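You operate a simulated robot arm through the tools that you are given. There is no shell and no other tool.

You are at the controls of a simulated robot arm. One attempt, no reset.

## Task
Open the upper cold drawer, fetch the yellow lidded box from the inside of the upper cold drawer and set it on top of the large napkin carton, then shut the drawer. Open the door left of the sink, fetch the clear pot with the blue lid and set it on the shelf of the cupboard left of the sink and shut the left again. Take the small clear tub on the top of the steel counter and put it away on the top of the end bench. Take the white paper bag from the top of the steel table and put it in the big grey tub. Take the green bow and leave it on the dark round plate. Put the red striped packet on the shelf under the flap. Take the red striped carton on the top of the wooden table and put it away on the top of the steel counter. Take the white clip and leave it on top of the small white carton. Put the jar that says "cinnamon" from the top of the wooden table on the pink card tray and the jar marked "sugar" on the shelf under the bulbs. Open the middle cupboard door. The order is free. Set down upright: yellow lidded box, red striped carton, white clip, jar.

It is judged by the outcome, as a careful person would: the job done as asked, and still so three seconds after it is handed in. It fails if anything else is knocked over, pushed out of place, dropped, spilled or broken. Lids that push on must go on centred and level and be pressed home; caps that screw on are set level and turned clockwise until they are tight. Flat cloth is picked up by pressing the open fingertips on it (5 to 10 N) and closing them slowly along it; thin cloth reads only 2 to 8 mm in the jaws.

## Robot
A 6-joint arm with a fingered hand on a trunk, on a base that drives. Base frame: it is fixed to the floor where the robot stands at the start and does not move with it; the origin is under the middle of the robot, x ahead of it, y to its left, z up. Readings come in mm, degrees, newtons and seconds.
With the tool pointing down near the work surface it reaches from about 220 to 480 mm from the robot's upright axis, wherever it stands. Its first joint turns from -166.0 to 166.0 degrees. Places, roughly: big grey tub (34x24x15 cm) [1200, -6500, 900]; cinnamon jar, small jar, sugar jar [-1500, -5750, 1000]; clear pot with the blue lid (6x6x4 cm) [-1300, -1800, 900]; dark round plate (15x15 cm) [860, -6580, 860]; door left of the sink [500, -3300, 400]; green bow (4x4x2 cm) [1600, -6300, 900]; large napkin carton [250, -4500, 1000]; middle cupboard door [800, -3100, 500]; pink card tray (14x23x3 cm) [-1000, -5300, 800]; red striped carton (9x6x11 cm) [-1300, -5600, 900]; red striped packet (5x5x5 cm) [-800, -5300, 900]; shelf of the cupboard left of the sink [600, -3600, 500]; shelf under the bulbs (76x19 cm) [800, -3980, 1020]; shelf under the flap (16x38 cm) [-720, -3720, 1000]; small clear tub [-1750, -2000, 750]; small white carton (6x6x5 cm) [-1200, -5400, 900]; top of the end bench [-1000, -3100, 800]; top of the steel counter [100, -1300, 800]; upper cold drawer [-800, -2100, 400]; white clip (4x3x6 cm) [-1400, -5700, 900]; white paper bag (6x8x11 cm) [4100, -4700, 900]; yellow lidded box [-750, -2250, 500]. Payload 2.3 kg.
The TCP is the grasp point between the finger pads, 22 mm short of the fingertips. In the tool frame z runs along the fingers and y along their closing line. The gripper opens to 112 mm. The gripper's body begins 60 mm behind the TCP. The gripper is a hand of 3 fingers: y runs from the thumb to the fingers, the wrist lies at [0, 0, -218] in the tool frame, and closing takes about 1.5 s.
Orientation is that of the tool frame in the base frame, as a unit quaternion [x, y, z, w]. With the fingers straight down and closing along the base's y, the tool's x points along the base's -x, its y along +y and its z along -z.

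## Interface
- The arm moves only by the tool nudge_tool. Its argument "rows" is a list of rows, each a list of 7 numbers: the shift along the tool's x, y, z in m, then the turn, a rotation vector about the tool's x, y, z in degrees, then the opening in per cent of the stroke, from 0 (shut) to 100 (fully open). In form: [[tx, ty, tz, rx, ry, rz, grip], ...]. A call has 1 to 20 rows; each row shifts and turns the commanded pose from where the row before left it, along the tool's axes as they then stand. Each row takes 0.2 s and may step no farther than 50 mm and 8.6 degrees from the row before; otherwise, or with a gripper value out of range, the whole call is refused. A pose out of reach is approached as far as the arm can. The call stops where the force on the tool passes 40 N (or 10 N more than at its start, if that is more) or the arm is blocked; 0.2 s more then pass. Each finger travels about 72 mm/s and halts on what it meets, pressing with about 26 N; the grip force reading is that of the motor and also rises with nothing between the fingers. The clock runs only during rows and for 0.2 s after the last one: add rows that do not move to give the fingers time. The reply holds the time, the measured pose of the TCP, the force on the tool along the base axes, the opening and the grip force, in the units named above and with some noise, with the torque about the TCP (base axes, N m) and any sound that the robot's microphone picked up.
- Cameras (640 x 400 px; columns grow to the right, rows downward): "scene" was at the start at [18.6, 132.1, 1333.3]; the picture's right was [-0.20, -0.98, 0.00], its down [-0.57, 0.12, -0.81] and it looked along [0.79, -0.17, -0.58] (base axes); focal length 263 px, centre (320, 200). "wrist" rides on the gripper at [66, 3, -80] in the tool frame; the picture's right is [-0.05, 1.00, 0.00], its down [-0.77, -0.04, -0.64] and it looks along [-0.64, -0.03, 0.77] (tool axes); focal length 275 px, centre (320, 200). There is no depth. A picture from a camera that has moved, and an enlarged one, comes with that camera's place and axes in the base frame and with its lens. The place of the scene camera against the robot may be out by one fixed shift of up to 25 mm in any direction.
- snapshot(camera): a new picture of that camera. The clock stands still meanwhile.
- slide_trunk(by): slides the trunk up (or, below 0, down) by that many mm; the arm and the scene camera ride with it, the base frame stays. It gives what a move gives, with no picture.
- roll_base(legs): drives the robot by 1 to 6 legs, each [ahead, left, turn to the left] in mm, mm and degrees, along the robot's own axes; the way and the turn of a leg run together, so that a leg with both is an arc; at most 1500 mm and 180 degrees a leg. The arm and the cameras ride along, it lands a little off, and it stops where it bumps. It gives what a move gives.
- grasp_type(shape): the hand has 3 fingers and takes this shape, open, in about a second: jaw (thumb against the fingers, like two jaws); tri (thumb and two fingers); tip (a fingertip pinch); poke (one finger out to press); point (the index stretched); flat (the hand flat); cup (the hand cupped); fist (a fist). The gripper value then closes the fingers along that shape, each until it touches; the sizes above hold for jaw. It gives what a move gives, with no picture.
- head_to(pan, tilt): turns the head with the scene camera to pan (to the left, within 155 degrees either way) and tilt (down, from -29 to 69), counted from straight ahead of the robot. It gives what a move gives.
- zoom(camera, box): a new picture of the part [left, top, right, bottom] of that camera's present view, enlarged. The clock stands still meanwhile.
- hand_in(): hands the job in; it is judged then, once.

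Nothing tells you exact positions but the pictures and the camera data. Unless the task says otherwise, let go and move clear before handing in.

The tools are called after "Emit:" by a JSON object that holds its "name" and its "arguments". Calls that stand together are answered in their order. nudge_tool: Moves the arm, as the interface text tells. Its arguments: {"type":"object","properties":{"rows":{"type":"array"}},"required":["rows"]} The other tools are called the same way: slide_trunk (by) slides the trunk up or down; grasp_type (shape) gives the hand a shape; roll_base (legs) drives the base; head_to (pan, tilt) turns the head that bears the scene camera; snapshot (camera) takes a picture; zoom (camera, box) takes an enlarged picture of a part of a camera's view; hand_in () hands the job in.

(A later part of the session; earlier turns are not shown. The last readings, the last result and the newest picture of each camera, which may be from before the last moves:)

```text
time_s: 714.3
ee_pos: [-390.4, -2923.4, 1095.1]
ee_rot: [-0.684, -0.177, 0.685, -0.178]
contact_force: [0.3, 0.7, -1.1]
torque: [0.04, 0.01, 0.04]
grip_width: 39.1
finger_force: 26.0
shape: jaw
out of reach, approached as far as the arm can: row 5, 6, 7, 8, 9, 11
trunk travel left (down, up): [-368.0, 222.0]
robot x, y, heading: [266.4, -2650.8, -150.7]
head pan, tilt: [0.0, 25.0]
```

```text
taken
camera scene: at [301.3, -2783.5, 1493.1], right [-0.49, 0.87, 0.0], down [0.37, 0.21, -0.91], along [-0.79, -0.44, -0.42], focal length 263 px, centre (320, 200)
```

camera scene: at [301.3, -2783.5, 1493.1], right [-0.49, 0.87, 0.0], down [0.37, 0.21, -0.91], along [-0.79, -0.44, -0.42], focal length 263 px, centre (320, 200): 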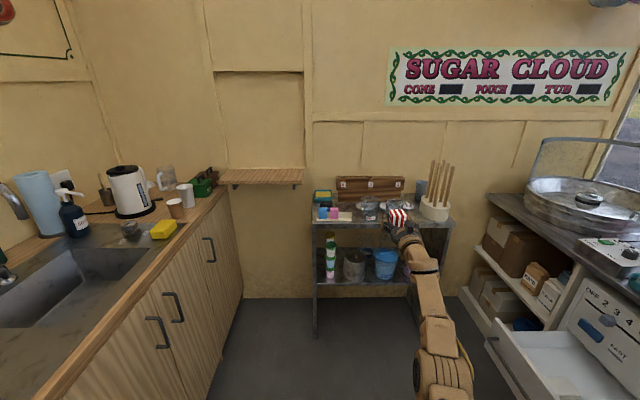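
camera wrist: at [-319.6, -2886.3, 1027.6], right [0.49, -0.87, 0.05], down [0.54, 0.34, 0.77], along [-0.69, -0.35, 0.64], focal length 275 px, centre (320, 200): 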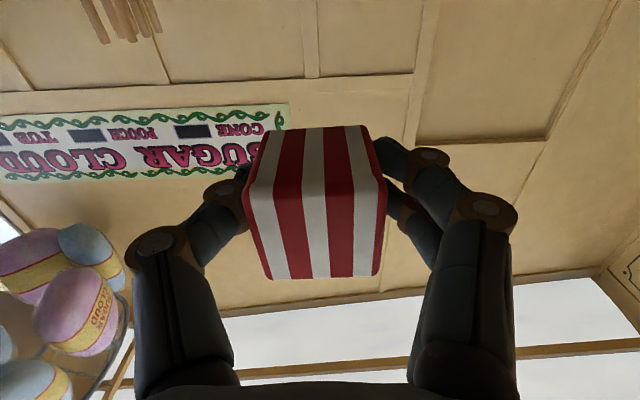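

The hand is level, pointing at the end wall. I'll pull it back a little, then drive toward the shelf corner.

Emit:
{"name": "nudge_tool", "arguments": {"rows": [[0, 0, -0.04, 0, 0, 0, 28], [0, 0, -0.04, 0, 0, 0, 28], [0, 0, -0.04, 0, 0, 0, 28], [0, 0, 0, 0, 0, 0, 28]]}}

Emit:
{"name": "roll_base", "arguments": {"legs": [[400, 270, -0.4], [330, 10, 0]]}}

Emit:
{"name": "snapshot", "arguments": {"camera": "scene"}}

Emit:
{"name": "snapshot", "arguments": {"camera": "wrist"}}

```text
time_s: 715.3
ee_pos: [-389.8, -2916.4, 1101.6]
ee_rot: [0.684, 0.179, -0.684, 0.179]
contact_force: [-0.4, 0.2, 0.0]
torque: [0.01, 0.04, 0.02]
grip_width: 39.4
finger_force: 26.4
shape: jaw
out of reach, approached as far as the arm can: row 1, 2, 3
trunk travel left (down, up): [-368.0, 222.0]
robot x, y, heading: [266.5, -2649.9, -151.0]
head pan, tilt: [0.0, 25.0]
```

```text
time_s: 720.0
ee_pos: [-904.9, -3513.9, 1100.8]
ee_rot: [-0.685, -0.175, 0.686, -0.175]
contact_force: [-0.8, -0.2, -0.3]
torque: [-0.01, -0.01, -0.02]
grip_width: 39.4
finger_force: 25.9
shape: jaw
trunk travel left (down, up): [-368.0, 222.0]
robot x, y, heading: [-243.0, -3255.8, -151.7]
head pan, tilt: [0.0, 25.0]
```

```text
taken
camera scene: at [-211.0, -3386.8, 1493.0], right [-0.48, 0.88, 0.0], down [0.37, 0.2, -0.91], along [-0.8, -0.43, -0.42], focal length 263 px, centre (320, 200)
```

scene: 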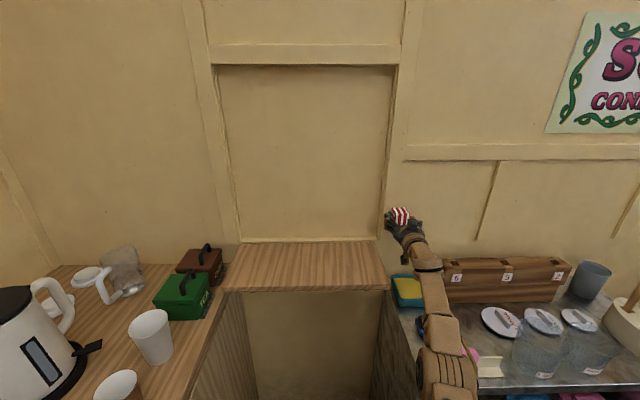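

```text
taken
camera wrist: at [-833.0, -3476.5, 1034.7], right [0.48, -0.88, 0.05], down [0.54, 0.34, 0.77], along [-0.69, -0.35, 0.63], focal length 275 px, centre (320, 200)
```

wrist: 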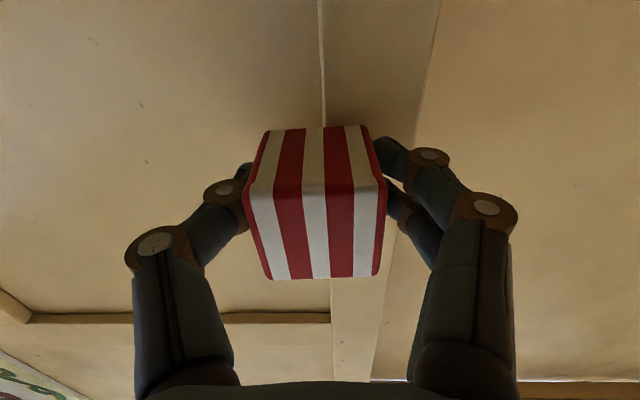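

The arm is stretched straight again and wouldn't retract along its own line. I'll break it out by moving down and back together.

Emit:
{"name": "roll_base", "arguments": {"legs": [[-60, 0, 0.5]]}}

Emit:
{"name": "nudge_tool", "arguments": {"rows": [[0.03, 0.02, -0.03, 0, 0, 0, 28], [0.03, 0.02, -0.03, 0, 0, 0, 28], [0, 0.02, -0.03, 0, 0, 0, 28], [0, 0, 0, 0, 0, 0, 28]]}}

```text
time_s: 721.0
ee_pos: [-847.1, -3489.2, 1101.8]
ee_rot: [0.685, 0.178, -0.684, 0.178]
contact_force: [-0.1, 0.3, -0.9]
torque: [0.02, -0.03, 0.01]
grip_width: 39.5
finger_force: 26.1
shape: jaw
trunk travel left (down, up): [-368.0, 222.0]
robot x, y, heading: [-187.3, -3225.4, -150.9]
head pan, tilt: [0.0, 25.0]
```

```text
time_s: 722.0
ee_pos: [-840.3, -3523.0, 1055.3]
ee_rot: [0.686, 0.176, -0.683, 0.178]
contact_force: [-6.7, 34.4, -14.3]
torque: [2.18, 1.63, 3.3]
grip_width: 39.4
finger_force: 26.1
shape: jaw
out of reach, approached as far as the arm can: row 1, 2, 3
trunk travel left (down, up): [-368.0, 222.0]
robot x, y, heading: [-190.2, -3227.6, -150.7]
head pan, tilt: [0.0, 25.0]
```

Emit:
{"name": "snapshot", "arguments": {"camera": "scene"}}

Emit:
{"name": "snapshot", "arguments": {"camera": "wrist"}}

```text
taken
camera scene: at [-159.8, -3347.0, 1493.8], right [-0.48, 0.87, -0.01], down [0.37, 0.2, -0.91], along [-0.79, -0.44, -0.42], focal length 263 px, centre (320, 200)
```

scene: 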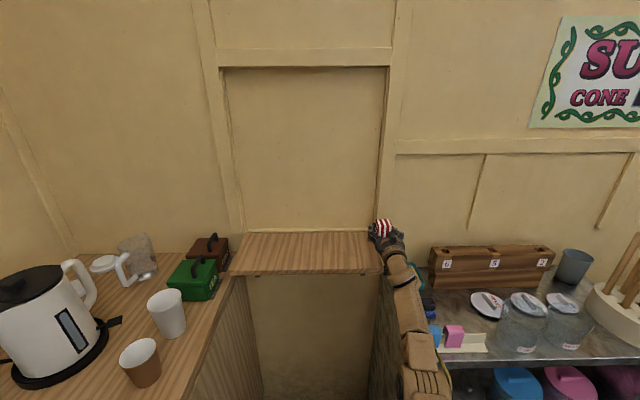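

```text
taken
camera wrist: at [-769.1, -3486.1, 989.7], right [0.48, -0.87, 0.05], down [0.54, 0.34, 0.77], along [-0.69, -0.35, 0.63], focal length 275 px, centre (320, 200)
```

wrist: 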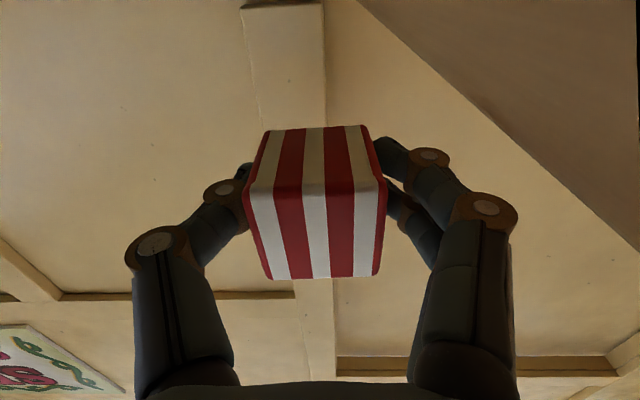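

The wrist camera, which hangs below the level hand, touched the end of the shelf. I'll move off it right away, back up, and use a nearly upright hand (about 15° tilt) instead.

Emit:
{"name": "nudge_tool", "arguments": {"rows": [[0, -0.02, 0, 0, 0, 0, 28], [0, -0.02, 0, 0, 0, 0, 28], [0, 0, 0, 0, 0, 0, 28]]}}

Emit:
{"name": "roll_base", "arguments": {"legs": [[-300, -100, 0]]}}

Emit:
{"name": "snapshot", "arguments": {"camera": "scene"}}

```text
time_s: 722.8
ee_pos: [-850.5, -3496.0, 1056.0]
ee_rot: [-0.684, -0.178, 0.685, -0.179]
contact_force: [0.3, 0.0, -0.5]
torque: [-0.01, 0.02, 0.0]
grip_width: 39.4
finger_force: 26.2
shape: jaw
out of reach, approached as far as the arm can: row 2
trunk travel left (down, up): [-368.0, 222.0]
robot x, y, heading: [-189.2, -3224.9, -150.6]
head pan, tilt: [0.0, 25.0]
```

```text
time_s: 724.9
ee_pos: [-633.7, -3260.5, 1055.7]
ee_rot: [-0.684, -0.18, 0.684, -0.18]
contact_force: [1.1, -0.6, -0.7]
torque: [0.0, -0.01, -0.03]
grip_width: 39.5
finger_force: 26.0
shape: jaw
trunk travel left (down, up): [-368.0, 222.0]
robot x, y, heading: [29.4, -2993.5, -150.9]
head pan, tilt: [0.0, 25.0]
```

```text
taken
camera scene: at [62.2, -3120.5, 1493.1], right [-0.49, 0.87, 0.0], down [0.37, 0.21, -0.91], along [-0.79, -0.44, -0.42], focal length 263 px, centre (320, 200)
```

scene: 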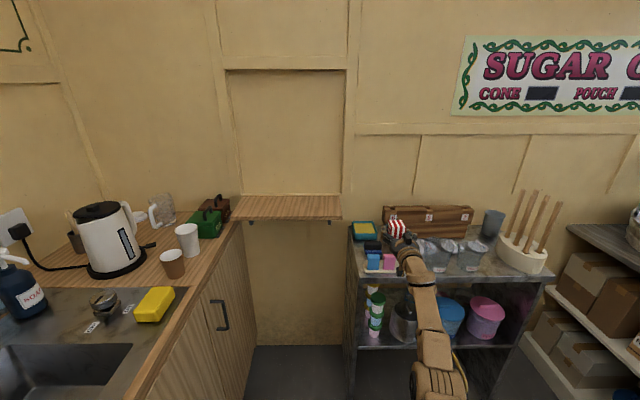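

Emit:
{"name": "nudge_tool", "arguments": {"rows": [[0, 0, -0.03, 0, 8.3, 0, 28], [0.0043, 0, -0.0297, 0, 8.3, 0, 28], [0.0086, 0, -0.0287, 0, 8.3, 0, 28], [0.0126, 0, -0.0272, 0, 8.3, 0, 28], [0.0164, 0, -0.0251, 0, 8.3, 0, 28], [0.0199, 0, -0.0225, 0, 8.3, 0, 28], [0.0229, 0, -0.0194, 0, 8.3, 0, 28], [0.0255, 0, -0.0158, 0, 8.3, 0, 28], [0.0275, 0, -0.012, 0, 8.3, 0, 28], [0, 0, 0, 0, 0, 0, 28]]}}

Emit:
{"name": "snapshot", "arguments": {"camera": "wrist"}}

```text
time_s: 727.1
ee_pos: [-423.2, -3151.6, 1056.5]
ee_rot: [0.959, 0.252, -0.129, 0.034]
contact_force: [0.2, 0.2, -0.3]
torque: [-0.03, -0.01, 0.0]
grip_width: 38.9
finger_force: 26.7
shape: jaw
out of reach, approached as far as the arm can: row 1, 2, 3, 4, 7, 8, 9
trunk travel left (down, up): [-368.0, 222.0]
robot x, y, heading: [30.4, -2993.4, -150.8]
head pan, tilt: [0.0, 25.0]
```

```text
taken
camera wrist: at [-348.0, -3112.3, 1117.4], right [0.45, -0.89, 0.01], down [-0.52, -0.25, 0.82], along [-0.73, -0.37, -0.58], focal length 275 px, centre (320, 200)
```

wrist: 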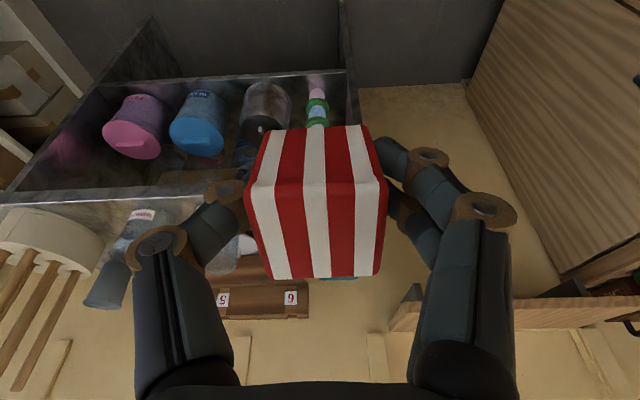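

The hand is nearly upright again (15° tilt). I'll raise the trunk, drive into the corner and reach over the shelf from above.

Emit:
{"name": "slide_trunk", "arguments": {"by": 150}}

Emit:
{"name": "roll_base", "arguments": {"legs": [[300, 115, -0.3], [165, 0, 0]]}}

Emit:
{"name": "nudge_tool", "arguments": {"rows": [[0, 0.03, 0, 0, -5, 0, 28], [0, 0.03, 0.02, 0, 0, 0, 28], [0, 0.03, 0.03, 0, 0, 0, 28], [0, 0, 0, 0, 0, 0, 28]]}}

Emit:
{"name": "snapshot", "arguments": {"camera": "wrist"}}

Emit:
{"name": "head_to", "arguments": {"pan": 5, "tilt": 40}}

Emit:
{"name": "snapshot", "arguments": {"camera": "scene"}}

```text
time_s: 728.9
ee_pos: [-422.4, -3151.3, 1206.9]
ee_rot: [0.959, 0.25, -0.129, 0.034]
contact_force: [-0.5, -0.3, -0.2]
torque: [-0.01, -0.02, -0.02]
grip_width: 39.0
finger_force: 25.7
shape: jaw
trunk travel left (down, up): [-518.0, 72.0]
robot x, y, heading: [24.6, -2992.2, -150.7]
head pan, tilt: [0.0, 25.0]
```

```text
time_s: 732.1
ee_pos: [-776.2, -3483.7, 1207.9]
ee_rot: [0.959, 0.252, -0.129, 0.034]
contact_force: [0.0, 0.1, -0.9]
torque: [0.05, 0.03, 0.02]
grip_width: 38.9
finger_force: 26.0
shape: jaw
trunk travel left (down, up): [-518.0, 72.0]
robot x, y, heading: [-322.8, -3325.3, -150.6]
head pan, tilt: [0.0, 25.0]
```

```text
time_s: 733.1
ee_pos: [-747.3, -3571.6, 1163.2]
ee_rot: [0.952, 0.25, -0.17, 0.045]
contact_force: [0.4, 0.3, 0.2]
torque: [0.0, -0.02, 0.02]
grip_width: 39.1
finger_force: 26.5
shape: jaw
trunk travel left (down, up): [-518.0, 72.0]
robot x, y, heading: [-326.4, -3321.0, -150.9]
head pan, tilt: [0.0, 25.0]
```

```text
taken
camera wrist: at [-667.8, -3529.2, 1214.4], right [0.45, -0.89, 0.02], down [-0.46, -0.21, 0.86], along [-0.77, -0.4, -0.5], focal length 275 px, centre (320, 200)
```

wrist: 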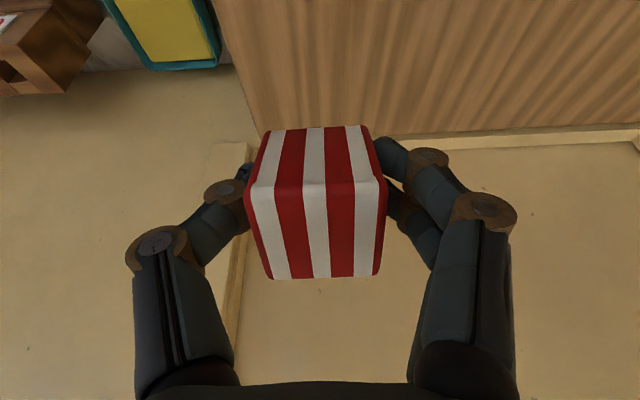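

```text
time_s: 733.9
ee_pos: [-746.7, -3570.7, 1163.2]
ee_rot: [0.952, 0.25, -0.171, 0.044]
contact_force: [-0.5, -0.1, -1.1]
torque: [-0.01, -0.01, -0.02]
grip_width: 38.9
finger_force: 26.3
shape: jaw
trunk travel left (down, up): [-518.0, 72.0]
robot x, y, heading: [-326.5, -3324.8, -150.5]
head pan, tilt: [5.0, 40.0]
```

```text
taken
camera scene: at [-281.1, -3455.5, 1619.8], right [-0.56, 0.83, 0.0], down [0.53, 0.36, -0.77], along [-0.63, -0.43, -0.64], focal length 263 px, centre (320, 200)
```

scene: 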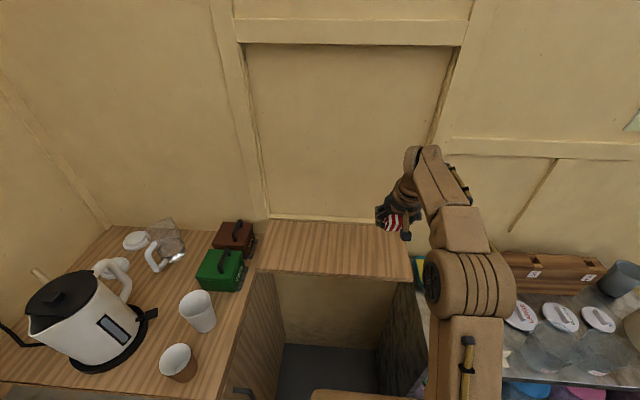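

The packet is over the shelf's right half. I'll move 40 mm further over it and lower until it touches.

Emit:
{"name": "nudge_tool", "arguments": {"rows": [[-0.0195, 0.006, 0.008, 0, -2, 0, 28], [-0.0195, 0, 0.008, 0, 0, 0, 28], [0.0147, 0, 0.0365, 0, 0, 0, 28], [0.0147, 0, 0.0365, 0, 0, 0, 28], [0.0103, 0, 0.0255, 0, 0, 0, 28], [0, 0, 0, 0, 0, 0, 28]]}}

Emit:
{"name": "snapshot", "arguments": {"camera": "wrist"}}

Emit:
{"name": "zoom", "arguments": {"camera": "scene", "box": [240, 120, 500, 300]}}

```text
time_s: 735.3
ee_pos: [-782.7, -3596.9, 1053.3]
ee_rot: [0.949, 0.249, -0.188, 0.049]
contact_force: [0.0, 0.1, -0.2]
torque: [0.02, 0.0, 0.0]
grip_width: 38.7
finger_force: 25.8
shape: jaw
trunk travel left (down, up): [-518.0, 72.0]
robot x, y, heading: [-326.1, -3322.6, -150.8]
head pan, tilt: [5.0, 40.0]
```

```text
taken
camera wrist: at [-701.4, -3554.8, 1102.5], right [0.45, -0.89, 0.02], down [-0.43, -0.2, 0.88], along [-0.78, -0.41, -0.47], focal length 275 px, centre (320, 200)
```

wrist: 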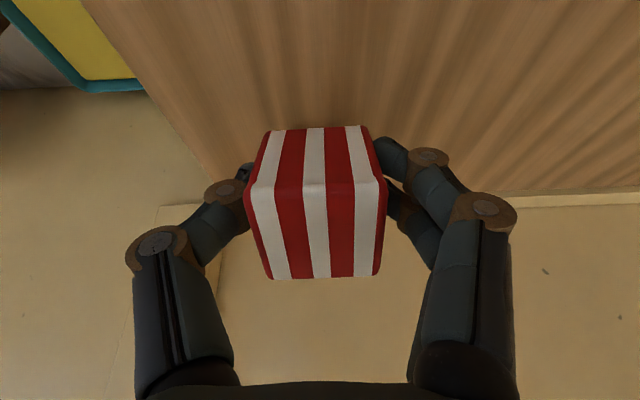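

```text
2.22 times, centred on (370, 210) of scene
camera zoom: at [-281.1, -3455.5, 1619.8], right [-0.56, 0.83, 0.0], down [0.53, 0.36, -0.77], along [-0.63, -0.43, -0.64], focal length 584 px, centre (209, 178)
```

zoom: 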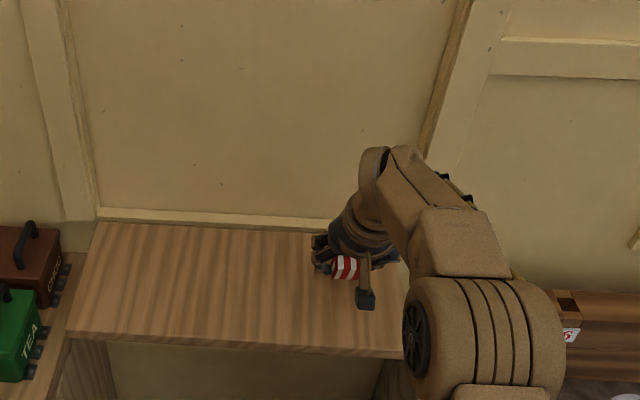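

Emit:
{"name": "nudge_tool", "arguments": {"rows": [[0.003, 0, 0.0075, 0, 0, 0, 28], [0.0015, 0, 0.0037, 0, 0, 0, 28], [0, 0, 0, 0, 0, 0, 28]]}}

Emit:
{"name": "nudge_tool", "arguments": {"rows": [[0.0015, 0, 0.0037, 0, 0, 0, 28], [0.0015, 0, 0.0037, 0, 0, 0, 28], [0, 0, 0, 0, 0, 0, 28]]}}

Emit:
{"name": "nudge_tool", "arguments": {"rows": [[0.0015, 0, 0.0037, 0, 0, 0, 28], [0.0015, 0, 0.0037, 0, 0, 0, 28], [0, 0, 0, 0, 0, 0, 28]]}}

```text
time_s: 736.1
ee_pos: [-782.1, -3599.0, 1042.8]
ee_rot: [0.949, 0.249, -0.187, 0.049]
contact_force: [-0.8, -0.5, -0.5]
torque: [0.01, 0.0, -0.01]
grip_width: 38.8
finger_force: 25.9
shape: jaw
trunk travel left (down, up): [-518.0, 72.0]
robot x, y, heading: [-325.5, -3322.7, -150.7]
head pan, tilt: [5.0, 40.0]
```

```text
time_s: 736.9
ee_pos: [-781.7, -3596.6, 1035.2]
ee_rot: [0.949, 0.249, -0.187, 0.049]
contact_force: [1.4, 0.6, -0.7]
torque: [0.01, -0.01, 0.01]
grip_width: 38.9
finger_force: 25.8
shape: jaw
trunk travel left (down, up): [-518.0, 72.0]
robot x, y, heading: [-322.0, -3322.8, -150.5]
head pan, tilt: [5.0, 40.0]
```

```text
time_s: 737.7
ee_pos: [-781.0, -3596.5, 1026.1]
ee_rot: [0.949, 0.249, -0.188, 0.048]
contact_force: [-5.3, -2.0, 16.8]
torque: [0.13, 0.0, 0.06]
grip_width: 39.5
finger_force: 25.8
shape: jaw
trunk travel left (down, up): [-518.0, 72.0]
robot x, y, heading: [-327.3, -3321.9, -150.7]
head pan, tilt: [5.0, 40.0]
```

The packet's lower edge is on the shelf. I'll release it so it settles flat.

Emit:
{"name": "nudge_tool", "arguments": {"rows": [[-0.0004, 0, -0.001, 0, 0, 0, 32], [0, 0, 0, 0, 0, 0, 36], [0, 0, 0, 0, 0, 0, 45], [0, 0, 0, 0, 0, 0, 60], [0, 0, 0, 0, 0, 0, 60]]}}

Emit:
{"name": "snapshot", "arguments": {"camera": "wrist"}}

```text
time_s: 738.9
ee_pos: [-781.0, -3596.7, 1026.5]
ee_rot: [0.949, 0.248, -0.187, 0.049]
contact_force: [0.6, 1.0, 0.1]
torque: [0.01, -0.01, 0.03]
grip_width: 66.3
finger_force: 0.1
shape: jaw
trunk travel left (down, up): [-518.0, 72.0]
robot x, y, heading: [-321.6, -3325.3, -150.8]
head pan, tilt: [5.0, 40.0]
```

```text
taken
camera wrist: at [-700.2, -3554.6, 1075.1], right [0.45, -0.89, 0.02], down [-0.43, -0.2, 0.88], along [-0.78, -0.41, -0.47], focal length 275 px, centre (320, 200)
```

wrist: 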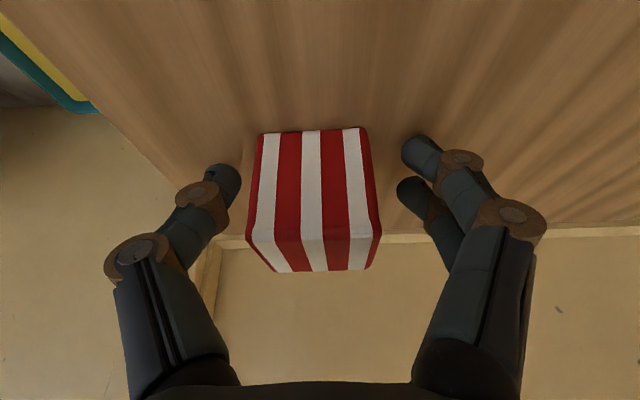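

The packet stands flat on the shelf. I'll withdraw and back away.

Emit:
{"name": "nudge_tool", "arguments": {"rows": [[0, 0, -0.03, 0, 0, 0, 60], [0, 0, -0.03, 0, 0, 0, 60], [0, 0, -0.04, 0, 0, 0, 60], [0, 0, 0, 0, 0, 0, 60]]}}

Emit:
{"name": "roll_base", "arguments": {"legs": [[-300, -100, 0]]}}

Emit:
{"name": "zoom", "arguments": {"camera": "scene", "box": [200, 40, 500, 260]}}

```text
time_s: 739.9
ee_pos: [-747.6, -3577.8, 1118.9]
ee_rot: [0.949, 0.248, -0.187, 0.049]
contact_force: [-0.3, -0.2, -0.2]
torque: [-0.01, 0.02, -0.02]
grip_width: 66.6
finger_force: 0.0
shape: jaw
trunk travel left (down, up): [-518.0, 72.0]
robot x, y, heading: [-326.7, -3325.5, -150.7]
head pan, tilt: [5.0, 40.0]
```

```text
time_s: 741.9
ee_pos: [-547.4, -3352.9, 1119.4]
ee_rot: [0.949, 0.249, -0.188, 0.049]
contact_force: [0.3, 1.0, -0.5]
torque: [-0.01, 0.01, 0.0]
grip_width: 66.8
finger_force: 0.0
shape: jaw
trunk travel left (down, up): [-518.0, 72.0]
robot x, y, heading: [-129.7, -3097.0, -150.6]
head pan, tilt: [5.0, 40.0]
```

```text
1.82 times, centred on (350, 150) of scene
camera zoom: at [-81.8, -3231.2, 1619.8], right [-0.56, 0.83, 0.0], down [0.53, 0.36, -0.77], along [-0.63, -0.43, -0.64], focal length 478 px, centre (266, 291)
```

zoom: 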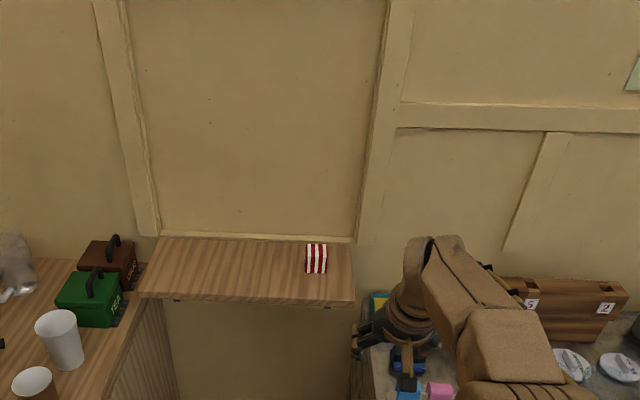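

Next, shutting the cold drawer, which is on my right. I'll set the hand upright, lower the trunk, swing the arm to the right and level the hand with closed fingers for pushing.

Emit:
{"name": "nudge_tool", "arguments": {"rows": [[0.03, 0, -0.01, 0, 7.3, 0, 60], [0.035, 0, -0.005, 0, 7.3, 0, 60], [0.035, 0, 0, 0, 7.3, 0, 30], [0.035, 0, 0, 0, 0, 0, 0], [0.01, 0, 0, 0, 0, 0, 0], [0, 0, 0, 0, 0, 0, 0]]}}

Emit:
{"name": "slide_trunk", "arguments": {"by": -480}}

Emit:
{"name": "nudge_tool", "arguments": {"rows": [[0.0024, -0.032, 0, 0, 0, 8.5, 0], [0.0024, -0.032, 0, 0, 0, 8.5, 0], [0.0024, -0.032, 0, 0, 0, 8.5, 0], [0.0024, -0.032, 0, 0, 0, 8.5, 0], [0.0024, -0.032, 0, 0, 0, 8.5, 0], [0.0024, -0.032, 0, 0, 0, 8.5, 0], [0.0024, -0.032, 0, 0, 0, 8.5, 0], [0.0024, -0.032, 0, 0, 0, 8.5, 0], [0.0024, -0.032, 0, 0, 0, 8.5, 0], [0.0024, -0.032, 0, 0, 0, 8.5, 0], [0, 0, 0, 0, 0, 4.8, 0], [0, 0, 0, 0, 0, 0, 0]]}}

Emit:
{"name": "head_to", "arguments": {"pan": -80, "tilt": 50}}

Emit:
{"name": "snapshot", "arguments": {"camera": "scene"}}

```text
time_s: 743.3
ee_pos: [-421.6, -3279.8, 1106.3]
ee_rot: [0.967, 0.253, -0.003, 0.0]
contact_force: [0.2, 0.3, -0.7]
torque: [-0.01, 0.01, -0.03]
grip_width: 0.3
finger_force: 25.5
shape: jaw
trunk travel left (down, up): [-518.0, 72.0]
robot x, y, heading: [-129.1, -3101.9, -151.1]
head pan, tilt: [5.0, 40.0]
```

```text
refused: -480 is not a number from -400 to 400
```

```text
time_s: 745.9
ee_pos: [-354.6, -2994.9, 1105.0]
ee_rot: [0.864, -0.504, -0.002, 0.002]
contact_force: [0.2, 0.4, 0.1]
torque: [-0.04, 0.03, -0.02]
grip_width: 0.1
finger_force: 25.4
shape: jaw
trunk travel left (down, up): [-518.0, 72.0]
robot x, y, heading: [-125.2, -3103.0, -150.9]
head pan, tilt: [5.0, 40.0]
```

```text
time_s: 747.5
ee_pos: [-354.6, -2995.2, 1104.7]
ee_rot: [0.864, -0.504, -0.002, 0.003]
contact_force: [0.6, 0.3, -0.7]
torque: [-0.04, -0.03, -0.01]
grip_width: 0.1
finger_force: 26.0
shape: jaw
trunk travel left (down, up): [-518.0, 72.0]
robot x, y, heading: [-122.6, -3098.9, -150.8]
head pan, tilt: [-80.0, 50.0]
```

```text
taken
camera scene: at [-60.5, -3124.3, 1605.6], right [0.78, 0.63, 0.0], down [0.48, -0.59, -0.64], along [-0.41, 0.5, -0.77], focal length 263 px, centre (320, 200)
```

scene: 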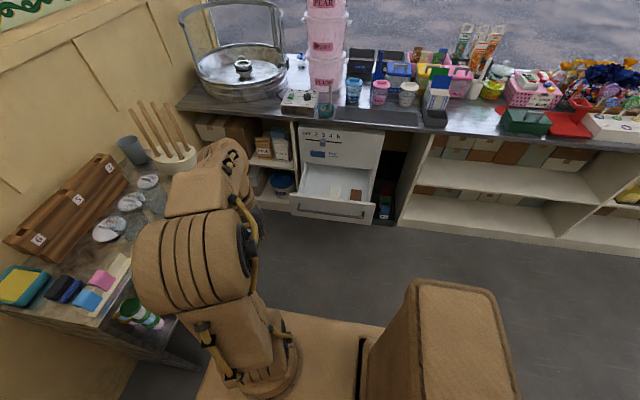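

Emit:
{"name": "slide_trunk", "arguments": {"by": -400}}

Emit:
{"name": "slide_trunk", "arguments": {"by": -90}}

Emit:
{"name": "nudge_tool", "arguments": {"rows": [[-0.025, 0, 0.008, 0, -8.5, 0, 0], [-0.0235, 0, 0.0116, 0, -8.5, 0, 0], [-0.0216, 0, 0.0149, 0, -8.5, 0, 0], [-0.0192, 0, 0.018, 0, -8.5, 0, 0], [-0.0162, 0, 0.0206, 0, -8.5, 0, 0], [-0.013, 0, 0.0228, 0, -8.5, 0, 0], [-0.0095, 0, 0.0244, 0, -8.5, 0, 0], [-0.0058, 0, 0.0256, 0, -8.5, 0, 0], [-0.002, 0, 0.0262, 0, -8.5, 0, 0], [0.002, 0, 0.0262, 0, -8.5, 0, 0], [0, 0, 0, 0, 0, 0, 0]]}}

Emit:
{"name": "snapshot", "arguments": {"camera": "wrist"}}

Emit:
{"name": "snapshot", "arguments": {"camera": "scene"}}

```text
time_s: 751.3
ee_pos: [-355.2, -2995.4, 704.9]
ee_rot: [0.864, -0.504, -0.003, 0.002]
contact_force: [0.2, 0.0, -0.2]
torque: [0.01, 0.0, -0.03]
grip_width: 0.0
finger_force: 26.0
shape: jaw
trunk travel left (down, up): [-118.0, 472.0]
robot x, y, heading: [-127.3, -3099.9, -150.9]
head pan, tilt: [-80.0, 50.0]
```

```text
time_s: 752.6
ee_pos: [-355.7, -2994.8, 614.8]
ee_rot: [0.864, -0.504, -0.002, 0.003]
contact_force: [0.0, -0.2, -0.1]
torque: [-0.02, 0.01, 0.02]
grip_width: 0.0
finger_force: 26.3
shape: jaw
trunk travel left (down, up): [-28.0, 562.0]
robot x, y, heading: [-124.0, -3099.5, -150.7]
head pan, tilt: [-80.0, 50.0]
```

```text
time_s: 755.0
ee_pos: [-552.3, -2820.8, 567.9]
ee_rot: [0.635, -0.379, -0.581, -0.341]
contact_force: [-0.2, 0.2, 0.1]
torque: [0.02, -0.02, -0.05]
grip_width: 0.1
finger_force: 25.9
shape: jaw
out of reach, approached as far as the arm can: row 8, 9, 10
trunk travel left (down, up): [-28.0, 562.0]
robot x, y, heading: [-127.6, -3096.9, -151.0]
head pan, tilt: [-80.0, 50.0]
```

```text
taken
camera wrist: at [-516.0, -2899.1, 509.6], right [-0.88, -0.47, 0.05], down [0.3, -0.47, 0.83], along [-0.37, 0.74, 0.56], focal length 275 px, centre (320, 200)
```

wrist: 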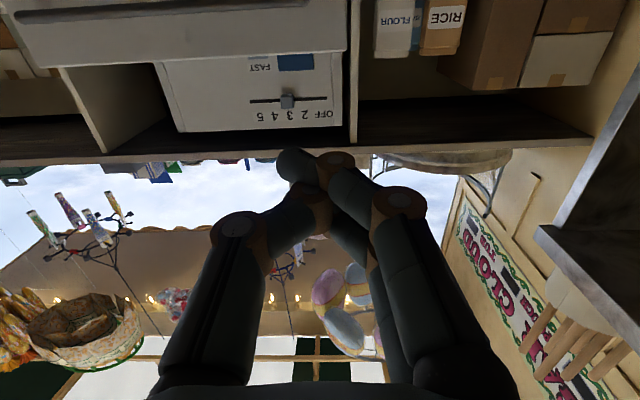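

```text
taken
camera scene: at [-60.6, -3124.2, 1115.6], right [0.78, 0.63, 0.0], down [0.48, -0.59, -0.64], along [-0.41, 0.5, -0.77], focal length 263 px, centre (320, 200)
```

scene: 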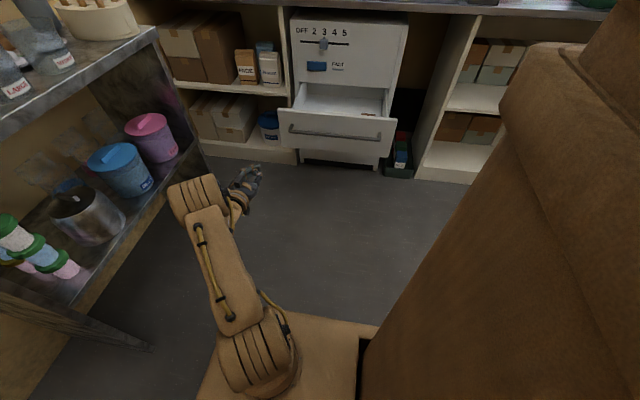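

Emit:
{"name": "nudge_tool", "arguments": {"rows": [[0.019, 0, 0, 0, 0, 0, 0], [0.019, 0, 0, 0, 0, 0, 0], [0, 0, 0, 0, 0, 0, 0]]}}

Emit:
{"name": "roll_base", "arguments": {"legs": [[-187, 0, 0], [0, -290, 0]]}}

Emit:
{"name": "snapshot", "arguments": {"camera": "wrist"}}

Emit:
{"name": "snapshot", "arguments": {"camera": "scene"}}

```text
time_s: 755.8
ee_pos: [-564.7, -2832.3, 534.2]
ee_rot: [0.636, -0.377, -0.582, -0.34]
contact_force: [0.5, 0.1, -0.7]
torque: [-0.01, 0.03, 0.02]
grip_width: 0.0
finger_force: 26.3
shape: jaw
out of reach, approached as far as the arm can: row 1, 2
trunk travel left (down, up): [-28.0, 562.0]
robot x, y, heading: [-127.7, -3100.0, -150.9]
head pan, tilt: [-80.0, 50.0]
```

```text
time_s: 758.9
ee_pos: [-536.0, -2484.8, 534.1]
ee_rot: [0.634, -0.378, -0.582, -0.341]
contact_force: [-0.6, 0.4, 1.0]
torque: [0.0, -0.01, -0.02]
grip_width: 0.0
finger_force: 25.6
shape: jaw
trunk travel left (down, up): [-28.0, 562.0]
robot x, y, heading: [-99.7, -2750.5, -150.8]
head pan, tilt: [-80.0, 50.0]
```

```text
taken
camera wrist: at [-497.2, -2561.6, 475.3], right [-0.88, -0.48, 0.05], down [0.31, -0.47, 0.82], along [-0.37, 0.74, 0.56], focal length 275 px, centre (320, 200)
```

wrist: 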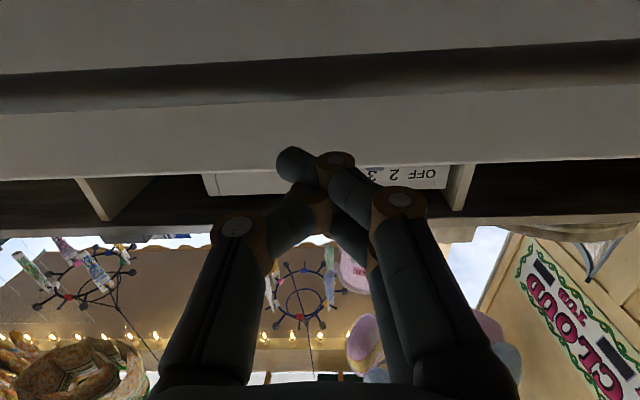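

```text
taken
camera scene: at [-32.8, -2779.5, 1115.6], right [0.78, 0.63, 0.0], down [0.48, -0.6, -0.64], along [-0.4, 0.5, -0.77], focal length 263 px, centre (320, 200)
```

scene: 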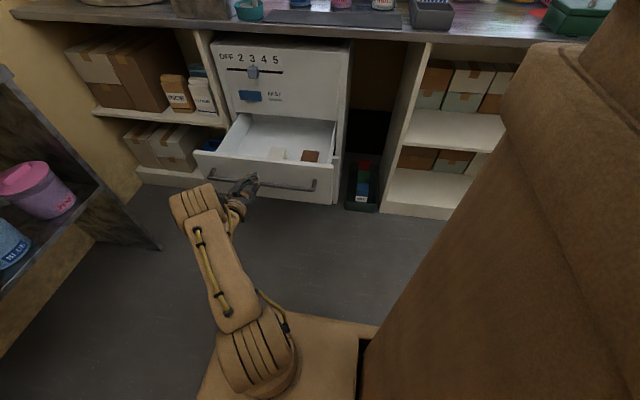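

Emit:
{"name": "roll_base", "arguments": {"legs": [[0, -200, 0]]}}

Emit:
{"name": "roll_base", "arguments": {"legs": [[0, -95, 0]]}}

Emit:
{"name": "snapshot", "arguments": {"camera": "scene"}}

```text
time_s: 760.5
ee_pos: [-633.5, -2313.4, 534.5]
ee_rot: [0.636, -0.376, -0.583, -0.339]
contact_force: [0.4, -0.7, -0.2]
torque: [0.01, 0.02, -0.04]
grip_width: 0.0
finger_force: 25.7
shape: jaw
trunk travel left (down, up): [-28.0, 562.0]
robot x, y, heading: [-194.6, -2581.2, -150.8]
head pan, tilt: [-80.0, 50.0]
```

```text
time_s: 761.6
ee_pos: [-679.9, -2232.3, 533.9]
ee_rot: [0.636, -0.375, -0.583, -0.339]
contact_force: [0.1, -0.3, 0.8]
torque: [-0.01, -0.02, 0.01]
grip_width: 0.0
finger_force: 25.7
shape: jaw
trunk travel left (down, up): [-28.0, 562.0]
robot x, y, heading: [-238.8, -2502.8, -150.6]
head pan, tilt: [-80.0, 50.0]
```

```text
taken
camera scene: at [-174.5, -2523.9, 1115.6], right [0.77, 0.63, 0.0], down [0.48, -0.59, -0.64], along [-0.41, 0.5, -0.77], focal length 263 px, centre (320, 200)
```

scene: 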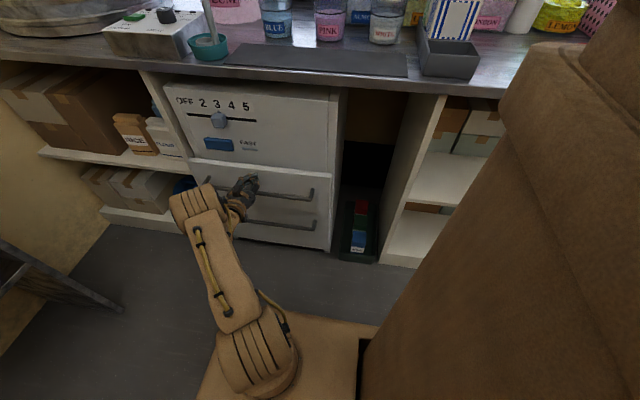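

Almost shut. I'll push the last bit with the arm, watching the force.

Emit:
{"name": "nudge_tool", "arguments": {"rows": [[0, 0, 0.01, 0, 0, 0, 0], [0, 0, 0.008, 0, 0, 0, 0], [0, 0, 0.006, 0, 0, 0, 0], [0, 0, 0, 0, 0, 0, 0]]}}

Emit:
{"name": "nudge_tool", "arguments": {"rows": [[0, 0, 0.006, 0, 0, 0, 0], [0, 0, 0.006, 0, 0, 0, 0], [0, 0, 0, 0, 0, 0, 0]]}}

Emit:
{"name": "zoom", "arguments": {"camera": "scene", "box": [140, 70, 400, 270]}}

```text
time_s: 762.6
ee_pos: [-690.5, -2210.6, 532.9]
ee_rot: [0.636, -0.374, -0.584, -0.338]
contact_force: [-0.3, 0.1, -1.7]
torque: [-0.01, -0.02, -0.03]
grip_width: 0.0
finger_force: 25.9
shape: jaw
trunk travel left (down, up): [-28.0, 562.0]
robot x, y, heading: [-240.5, -2498.6, -150.8]
head pan, tilt: [-80.0, 50.0]
```

```text
time_s: 763.4
ee_pos: [-696.0, -2201.6, 530.5]
ee_rot: [0.636, -0.375, -0.583, -0.339]
contact_force: [11.3, -18.6, -2.5]
torque: [0.02, 0.03, -0.03]
grip_width: 0.0
finger_force: 26.1
shape: jaw
trunk travel left (down, up): [-28.0, 562.0]
robot x, y, heading: [-241.2, -2498.3, -150.6]
head pan, tilt: [-80.0, 50.0]
```

```text
2.00 times, centred on (270, 170) of scene
camera zoom: at [-173.6, -2525.6, 1115.4], right [0.77, 0.63, 0.0], down [0.48, -0.59, -0.64], along [-0.41, 0.5, -0.76], focal length 526 px, centre (420, 260)
```

zoom: 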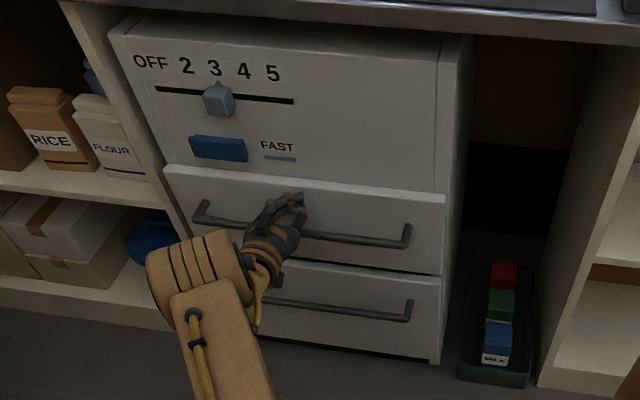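

The drawer is shut flush. I'll back away and turn round in the aisle, so that the arm points at the cupboards by the sink.

Emit:
{"name": "roll_base", "arguments": {"legs": [[0, 250, 0], [0, 0, 90], [0, 0, 89.8]]}}

Emit:
{"name": "slide_trunk", "arguments": {"by": 90}}

Emit:
{"name": "snapshot", "arguments": {"camera": "scene"}}

Emit:
{"name": "snapshot", "arguments": {"camera": "wrist"}}

```text
time_s: 772.9
ee_pos: [340.5, -3028.5, 530.1]
ee_rot: [0.378, 0.634, -0.342, 0.582]
contact_force: [0.7, -0.7, 0.8]
torque: [-0.01, 0.02, 0.0]
grip_width: 0.0
finger_force: 25.7
shape: jaw
trunk travel left (down, up): [-28.0, 562.0]
robot x, y, heading: [-113.3, -2724.6, 28.5]
head pan, tilt: [-80.0, 50.0]
```

```text
time_s: 774.2
ee_pos: [341.5, -3029.3, 620.0]
ee_rot: [0.378, 0.634, -0.341, 0.582]
contact_force: [-0.5, -0.2, -0.5]
torque: [0.0, 0.04, 0.01]
grip_width: 0.0
finger_force: 26.4
shape: jaw
trunk travel left (down, up): [-118.0, 472.0]
robot x, y, heading: [-108.5, -2724.8, 28.7]
head pan, tilt: [-80.0, 50.0]
```

```text
taken
camera scene: at [-192.0, -2682.1, 1205.6], right [-0.78, -0.63, 0.0], down [-0.48, 0.6, -0.64], along [0.4, -0.5, -0.77], focal length 263 px, centre (320, 200)
```

scene: 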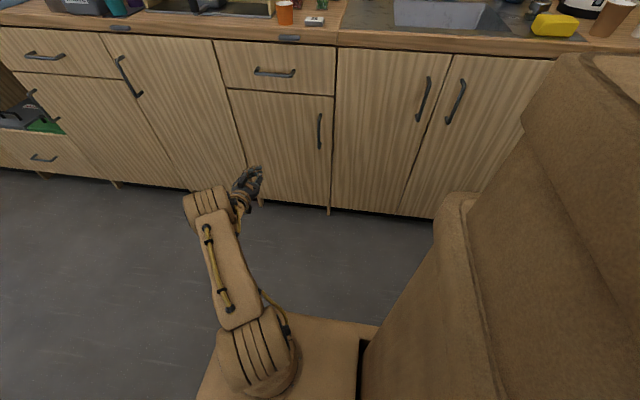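

```text
taken
camera wrist: at [302.0, -2950.5, 561.7], right [0.88, 0.48, 0.05], down [-0.31, 0.47, 0.82], along [0.37, -0.74, 0.56], focal length 275 px, centre (320, 200)
```

wrist: 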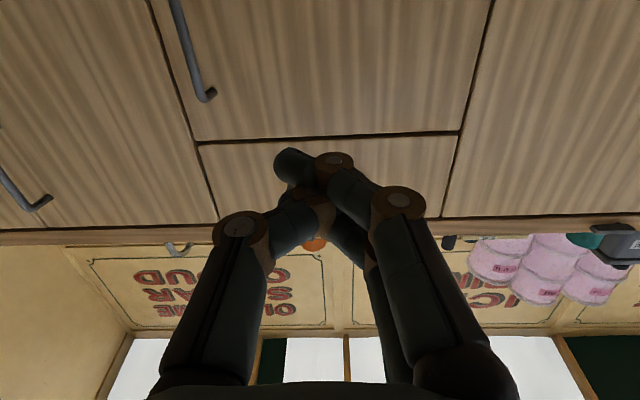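

I now see the cupboard fronts well. Combining both cameras puts the fronts at n≈1970, and the handle of the door left of the sink at about t≈1227, n≈1945, z from 500 to 645. I'll line the hand up with it.

Emit:
{"name": "nudge_tool", "arguments": {"rows": [[0.016, -0.048, 0, 0, 0, 0, 55], [0.016, -0.046, 0, 0, 0, 0, 55], [0.016, -0.046, 0, 0, 0, 0, 55], [0, 0, 0, 0, 0, 0, 55]]}}

Emit:
{"name": "roll_base", "arguments": {"legs": [[0, -150, 0.2]]}}

Emit:
{"name": "snapshot", "arguments": {"camera": "wrist"}}

```text
refused: row 1 steps farther than a row can; nothing moved
```

```text
time_s: 775.5
ee_pos: [418.3, -3158.1, 620.5]
ee_rot: [0.377, 0.635, -0.34, 0.582]
contact_force: [0.0, 0.1, -0.5]
torque: [-0.02, 0.02, -0.01]
grip_width: 0.1
finger_force: 26.3
shape: jaw
trunk travel left (down, up): [-118.0, 472.0]
robot x, y, heading: [-37.1, -2856.5, 29.0]
head pan, tilt: [-80.0, 50.0]
```

```text
taken
camera wrist: at [377.0, -3081.0, 561.7], right [0.87, 0.48, 0.05], down [-0.31, 0.47, 0.82], along [0.37, -0.74, 0.56], focal length 275 px, centre (320, 200)
```

wrist: 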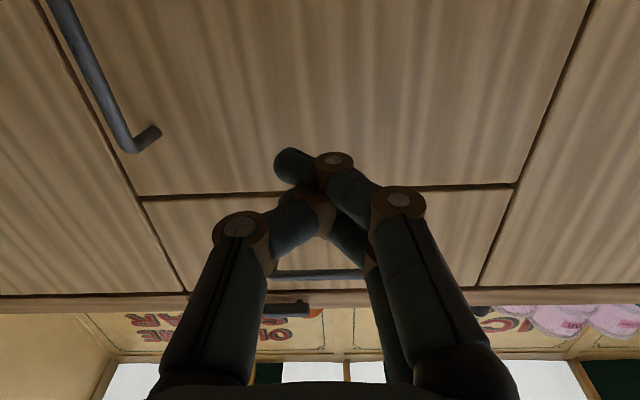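

Emit:
{"name": "nudge_tool", "arguments": {"rows": [[0.011, -0.035, 0, 0, 0, 0, 55], [0.011, -0.035, 0, 0, 0, 0, 55], [0.011, -0.035, 0, 0, 0, 0, 55], [0.011, -0.035, 0, 0, 0, 0, 55], [0, 0, 0, 0, 0, 0, 55]]}}

Emit:
{"name": "snapshot", "arguments": {"camera": "wrist"}}

```text
time_s: 776.7
ee_pos: [415.8, -3182.1, 603.4]
ee_rot: [0.381, 0.635, -0.343, 0.578]
contact_force: [1.2, 0.0, 0.4]
torque: [-0.04, 0.01, 0.01]
grip_width: 61.2
finger_force: 0.0
shape: jaw
out of reach, approached as far as the arm can: row 1, 2, 3, 4
trunk travel left (down, up): [-118.0, 472.0]
robot x, y, heading: [-40.5, -2859.5, 29.0]
head pan, tilt: [-80.0, 50.0]
```

```text
taken
camera wrist: at [377.0, -3102.9, 545.5], right [0.88, 0.47, 0.05], down [-0.3, 0.47, 0.83], along [0.36, -0.75, 0.56], focal length 275 px, centre (320, 200)
```

wrist: 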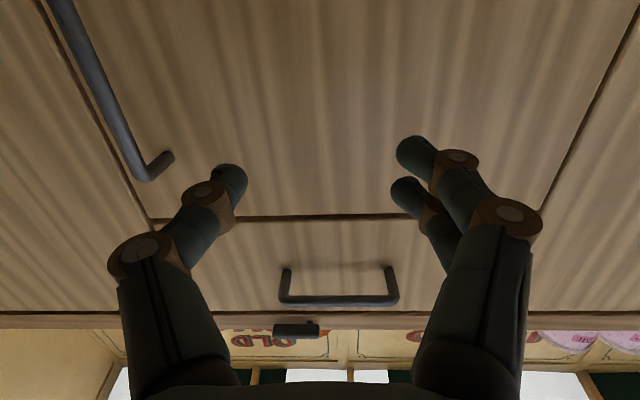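

The wrist is too close to the arm's axis for that move. I'll back the base off by 100 mm and try again.

Emit:
{"name": "roll_base", "arguments": {"legs": [[0, 100, 0]]}}

Emit:
{"name": "nudge_tool", "arguments": {"rows": [[0.008, -0.03, 0.015, 0, 0, 0, 55], [0.008, -0.03, 0.015, 0, 0, 0, 55], [0.008, -0.03, 0.015, 0, 0, 0, 55], [0.008, -0.03, 0.015, 0, 0, 0, 55], [0, 0, 0, 0, 0, 0, 55]]}}

Emit:
{"name": "snapshot", "arguments": {"camera": "wrist"}}

```text
time_s: 777.9
ee_pos: [366.7, -3095.1, 603.7]
ee_rot: [0.382, 0.634, -0.344, 0.577]
contact_force: [-0.2, -0.4, 0.3]
torque: [0.0, 0.04, -0.02]
grip_width: 61.3
finger_force: 0.0
shape: jaw
trunk travel left (down, up): [-118.0, 472.0]
robot x, y, heading: [-86.9, -2773.0, 29.1]
head pan, tilt: [-80.0, 50.0]
```

```text
time_s: 779.1
ee_pos: [356.5, -3205.7, 567.1]
ee_rot: [0.384, 0.634, -0.345, 0.576]
contact_force: [-0.1, 0.4, -0.3]
torque: [0.01, 0.0, 0.0]
grip_width: 61.3
finger_force: 0.1
shape: jaw
out of reach, approached as far as the arm can: row 1, 2, 3, 4
trunk travel left (down, up): [-118.0, 472.0]
robot x, y, heading: [-91.5, -2768.6, 28.8]
head pan, tilt: [-80.0, 50.0]
```

```text
taken
camera wrist: at [318.4, -3128.0, 508.1], right [0.89, 0.46, 0.05], down [-0.3, 0.47, 0.83], along [0.36, -0.75, 0.56], focal length 275 px, centre (320, 200)
```

wrist: 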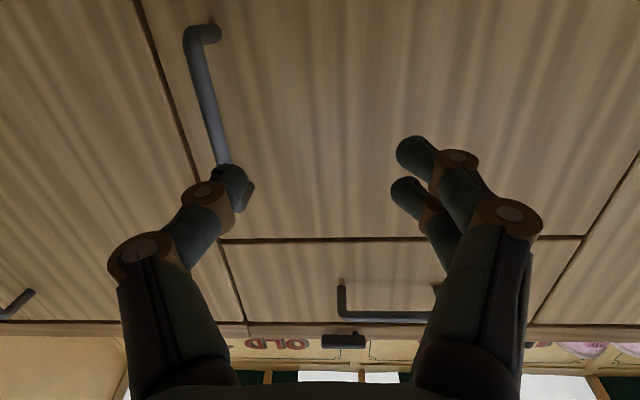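

I'll use the base for the rest of the sideways shift: 70 mm back along the aisle.

Emit:
{"name": "roll_base", "arguments": {"legs": [[-70, 0, 0]]}}

Emit:
{"name": "snapshot", "arguments": {"camera": "wrist"}}

```text
time_s: 780.1
ee_pos: [295.6, -3239.9, 567.1]
ee_rot: [0.385, 0.634, -0.345, 0.575]
contact_force: [0.8, 0.1, 0.4]
torque: [-0.01, 0.02, 0.02]
grip_width: 61.4
finger_force: 0.0
shape: jaw
trunk travel left (down, up): [-118.0, 472.0]
robot x, y, heading: [-149.4, -2805.8, 29.0]
head pan, tilt: [-80.0, 50.0]
```

```text
taken
camera wrist: at [258.5, -3161.3, 508.3], right [0.89, 0.46, 0.05], down [-0.3, 0.47, 0.83], along [0.36, -0.75, 0.56], focal length 275 px, centre (320, 200)
```

wrist: 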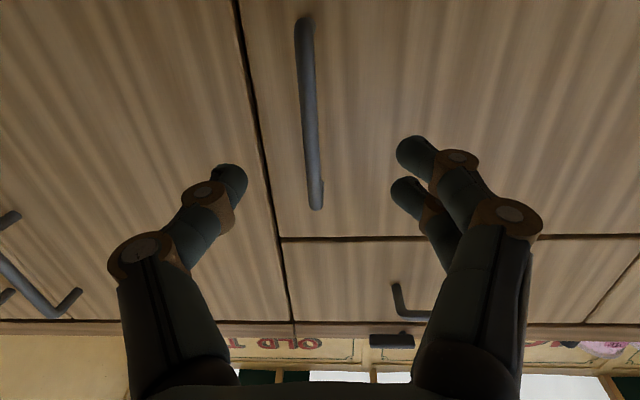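

The bar is almost centred ahead, about 85 mm away. I'll correct 7 mm sideways and advance with the base.

Emit:
{"name": "nudge_tool", "arguments": {"rows": [[0, -0.007, 0, 0, 0, 0, 55], [0, 0, 0, 0, 0, 0, 55]]}}

Emit:
{"name": "roll_base", "arguments": {"legs": [[0, -70, 0]]}}

Emit:
{"name": "snapshot", "arguments": {"camera": "wrist"}}

```text
time_s: 780.7
ee_pos: [294.7, -3243.2, 565.2]
ee_rot: [0.385, 0.633, -0.346, 0.575]
contact_force: [-0.9, 0.3, -0.2]
torque: [0.01, 0.0, 0.02]
grip_width: 61.3
finger_force: 0.0
shape: jaw
out of reach, approached as far as the arm can: row 1
trunk travel left (down, up): [-118.0, 472.0]
robot x, y, heading: [-145.0, -2802.6, 29.1]
head pan, tilt: [-80.0, 50.0]
```

```text
time_s: 781.7
ee_pos: [326.8, -3306.0, 566.4]
ee_rot: [0.385, 0.634, -0.346, 0.575]
contact_force: [-0.8, -0.2, 0.2]
torque: [0.01, 0.01, -0.01]
grip_width: 61.4
finger_force: 0.1
shape: jaw
trunk travel left (down, up): [-118.0, 472.0]
robot x, y, heading: [-112.5, -2869.2, 29.1]
head pan, tilt: [-80.0, 50.0]
```

```text
taken
camera wrist: at [289.6, -3227.3, 508.3], right [0.89, 0.46, 0.05], down [-0.29, 0.47, 0.83], along [0.36, -0.75, 0.56], focal length 275 px, centre (320, 200)
```

wrist: 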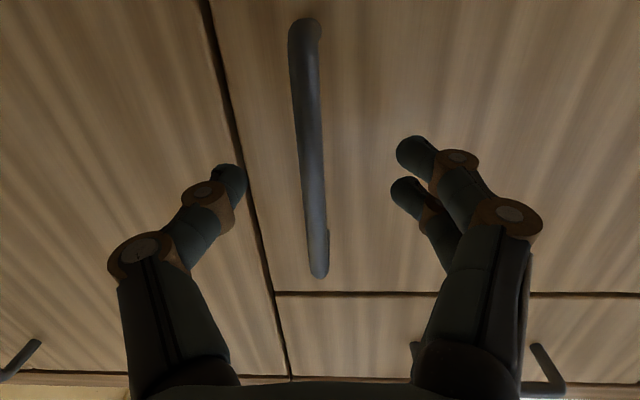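

Emit:
{"name": "roll_base", "arguments": {"legs": [[0, -22, 0]]}}

Emit:
{"name": "nudge_tool", "arguments": {"rows": [[0, 0, 0, 0, 0, 0, 30], [0, 0, 0, 0, 0, 0, 0], [0, 0, 0, 0, 0, 0, 0], [0, 0, 0, 0, 0, 0, 0], [0, 0, 0, 0, 0, 0, 0]]}}

Emit:
{"name": "snapshot", "arguments": {"camera": "wrist"}}

```text
time_s: 782.5
ee_pos: [339.4, -3324.9, 566.2]
ee_rot: [0.385, 0.634, -0.346, 0.575]
contact_force: [-0.5, 0.4, -0.5]
torque: [-0.01, -0.02, -0.02]
grip_width: 61.2
finger_force: 0.0
shape: jaw
trunk travel left (down, up): [-118.0, 472.0]
robot x, y, heading: [-104.2, -2886.5, 28.9]
head pan, tilt: [-80.0, 50.0]
```

```text
time_s: 783.7
ee_pos: [338.0, -3326.1, 566.8]
ee_rot: [0.385, 0.634, -0.346, 0.575]
contact_force: [0.9, -0.1, 0.1]
torque: [0.01, -0.01, 0.03]
grip_width: 0.1
finger_force: 25.9
shape: jaw
trunk travel left (down, up): [-118.0, 472.0]
robot x, y, heading: [-102.6, -2882.7, 28.9]
head pan, tilt: [-80.0, 50.0]
```

```text
taken
camera wrist: at [300.6, -3246.6, 508.2], right [0.89, 0.46, 0.05], down [-0.29, 0.47, 0.83], along [0.36, -0.75, 0.56], focal length 275 px, centre (320, 200)
```

wrist: 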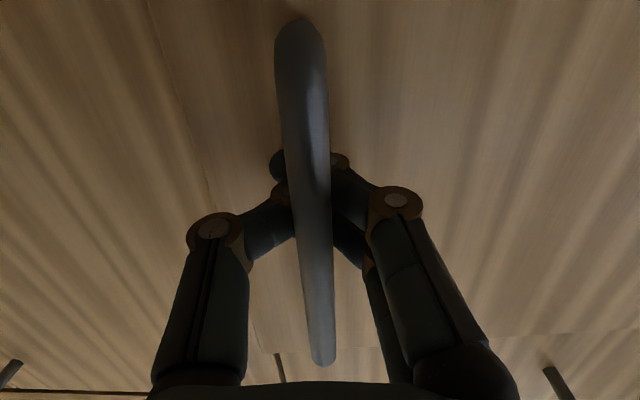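

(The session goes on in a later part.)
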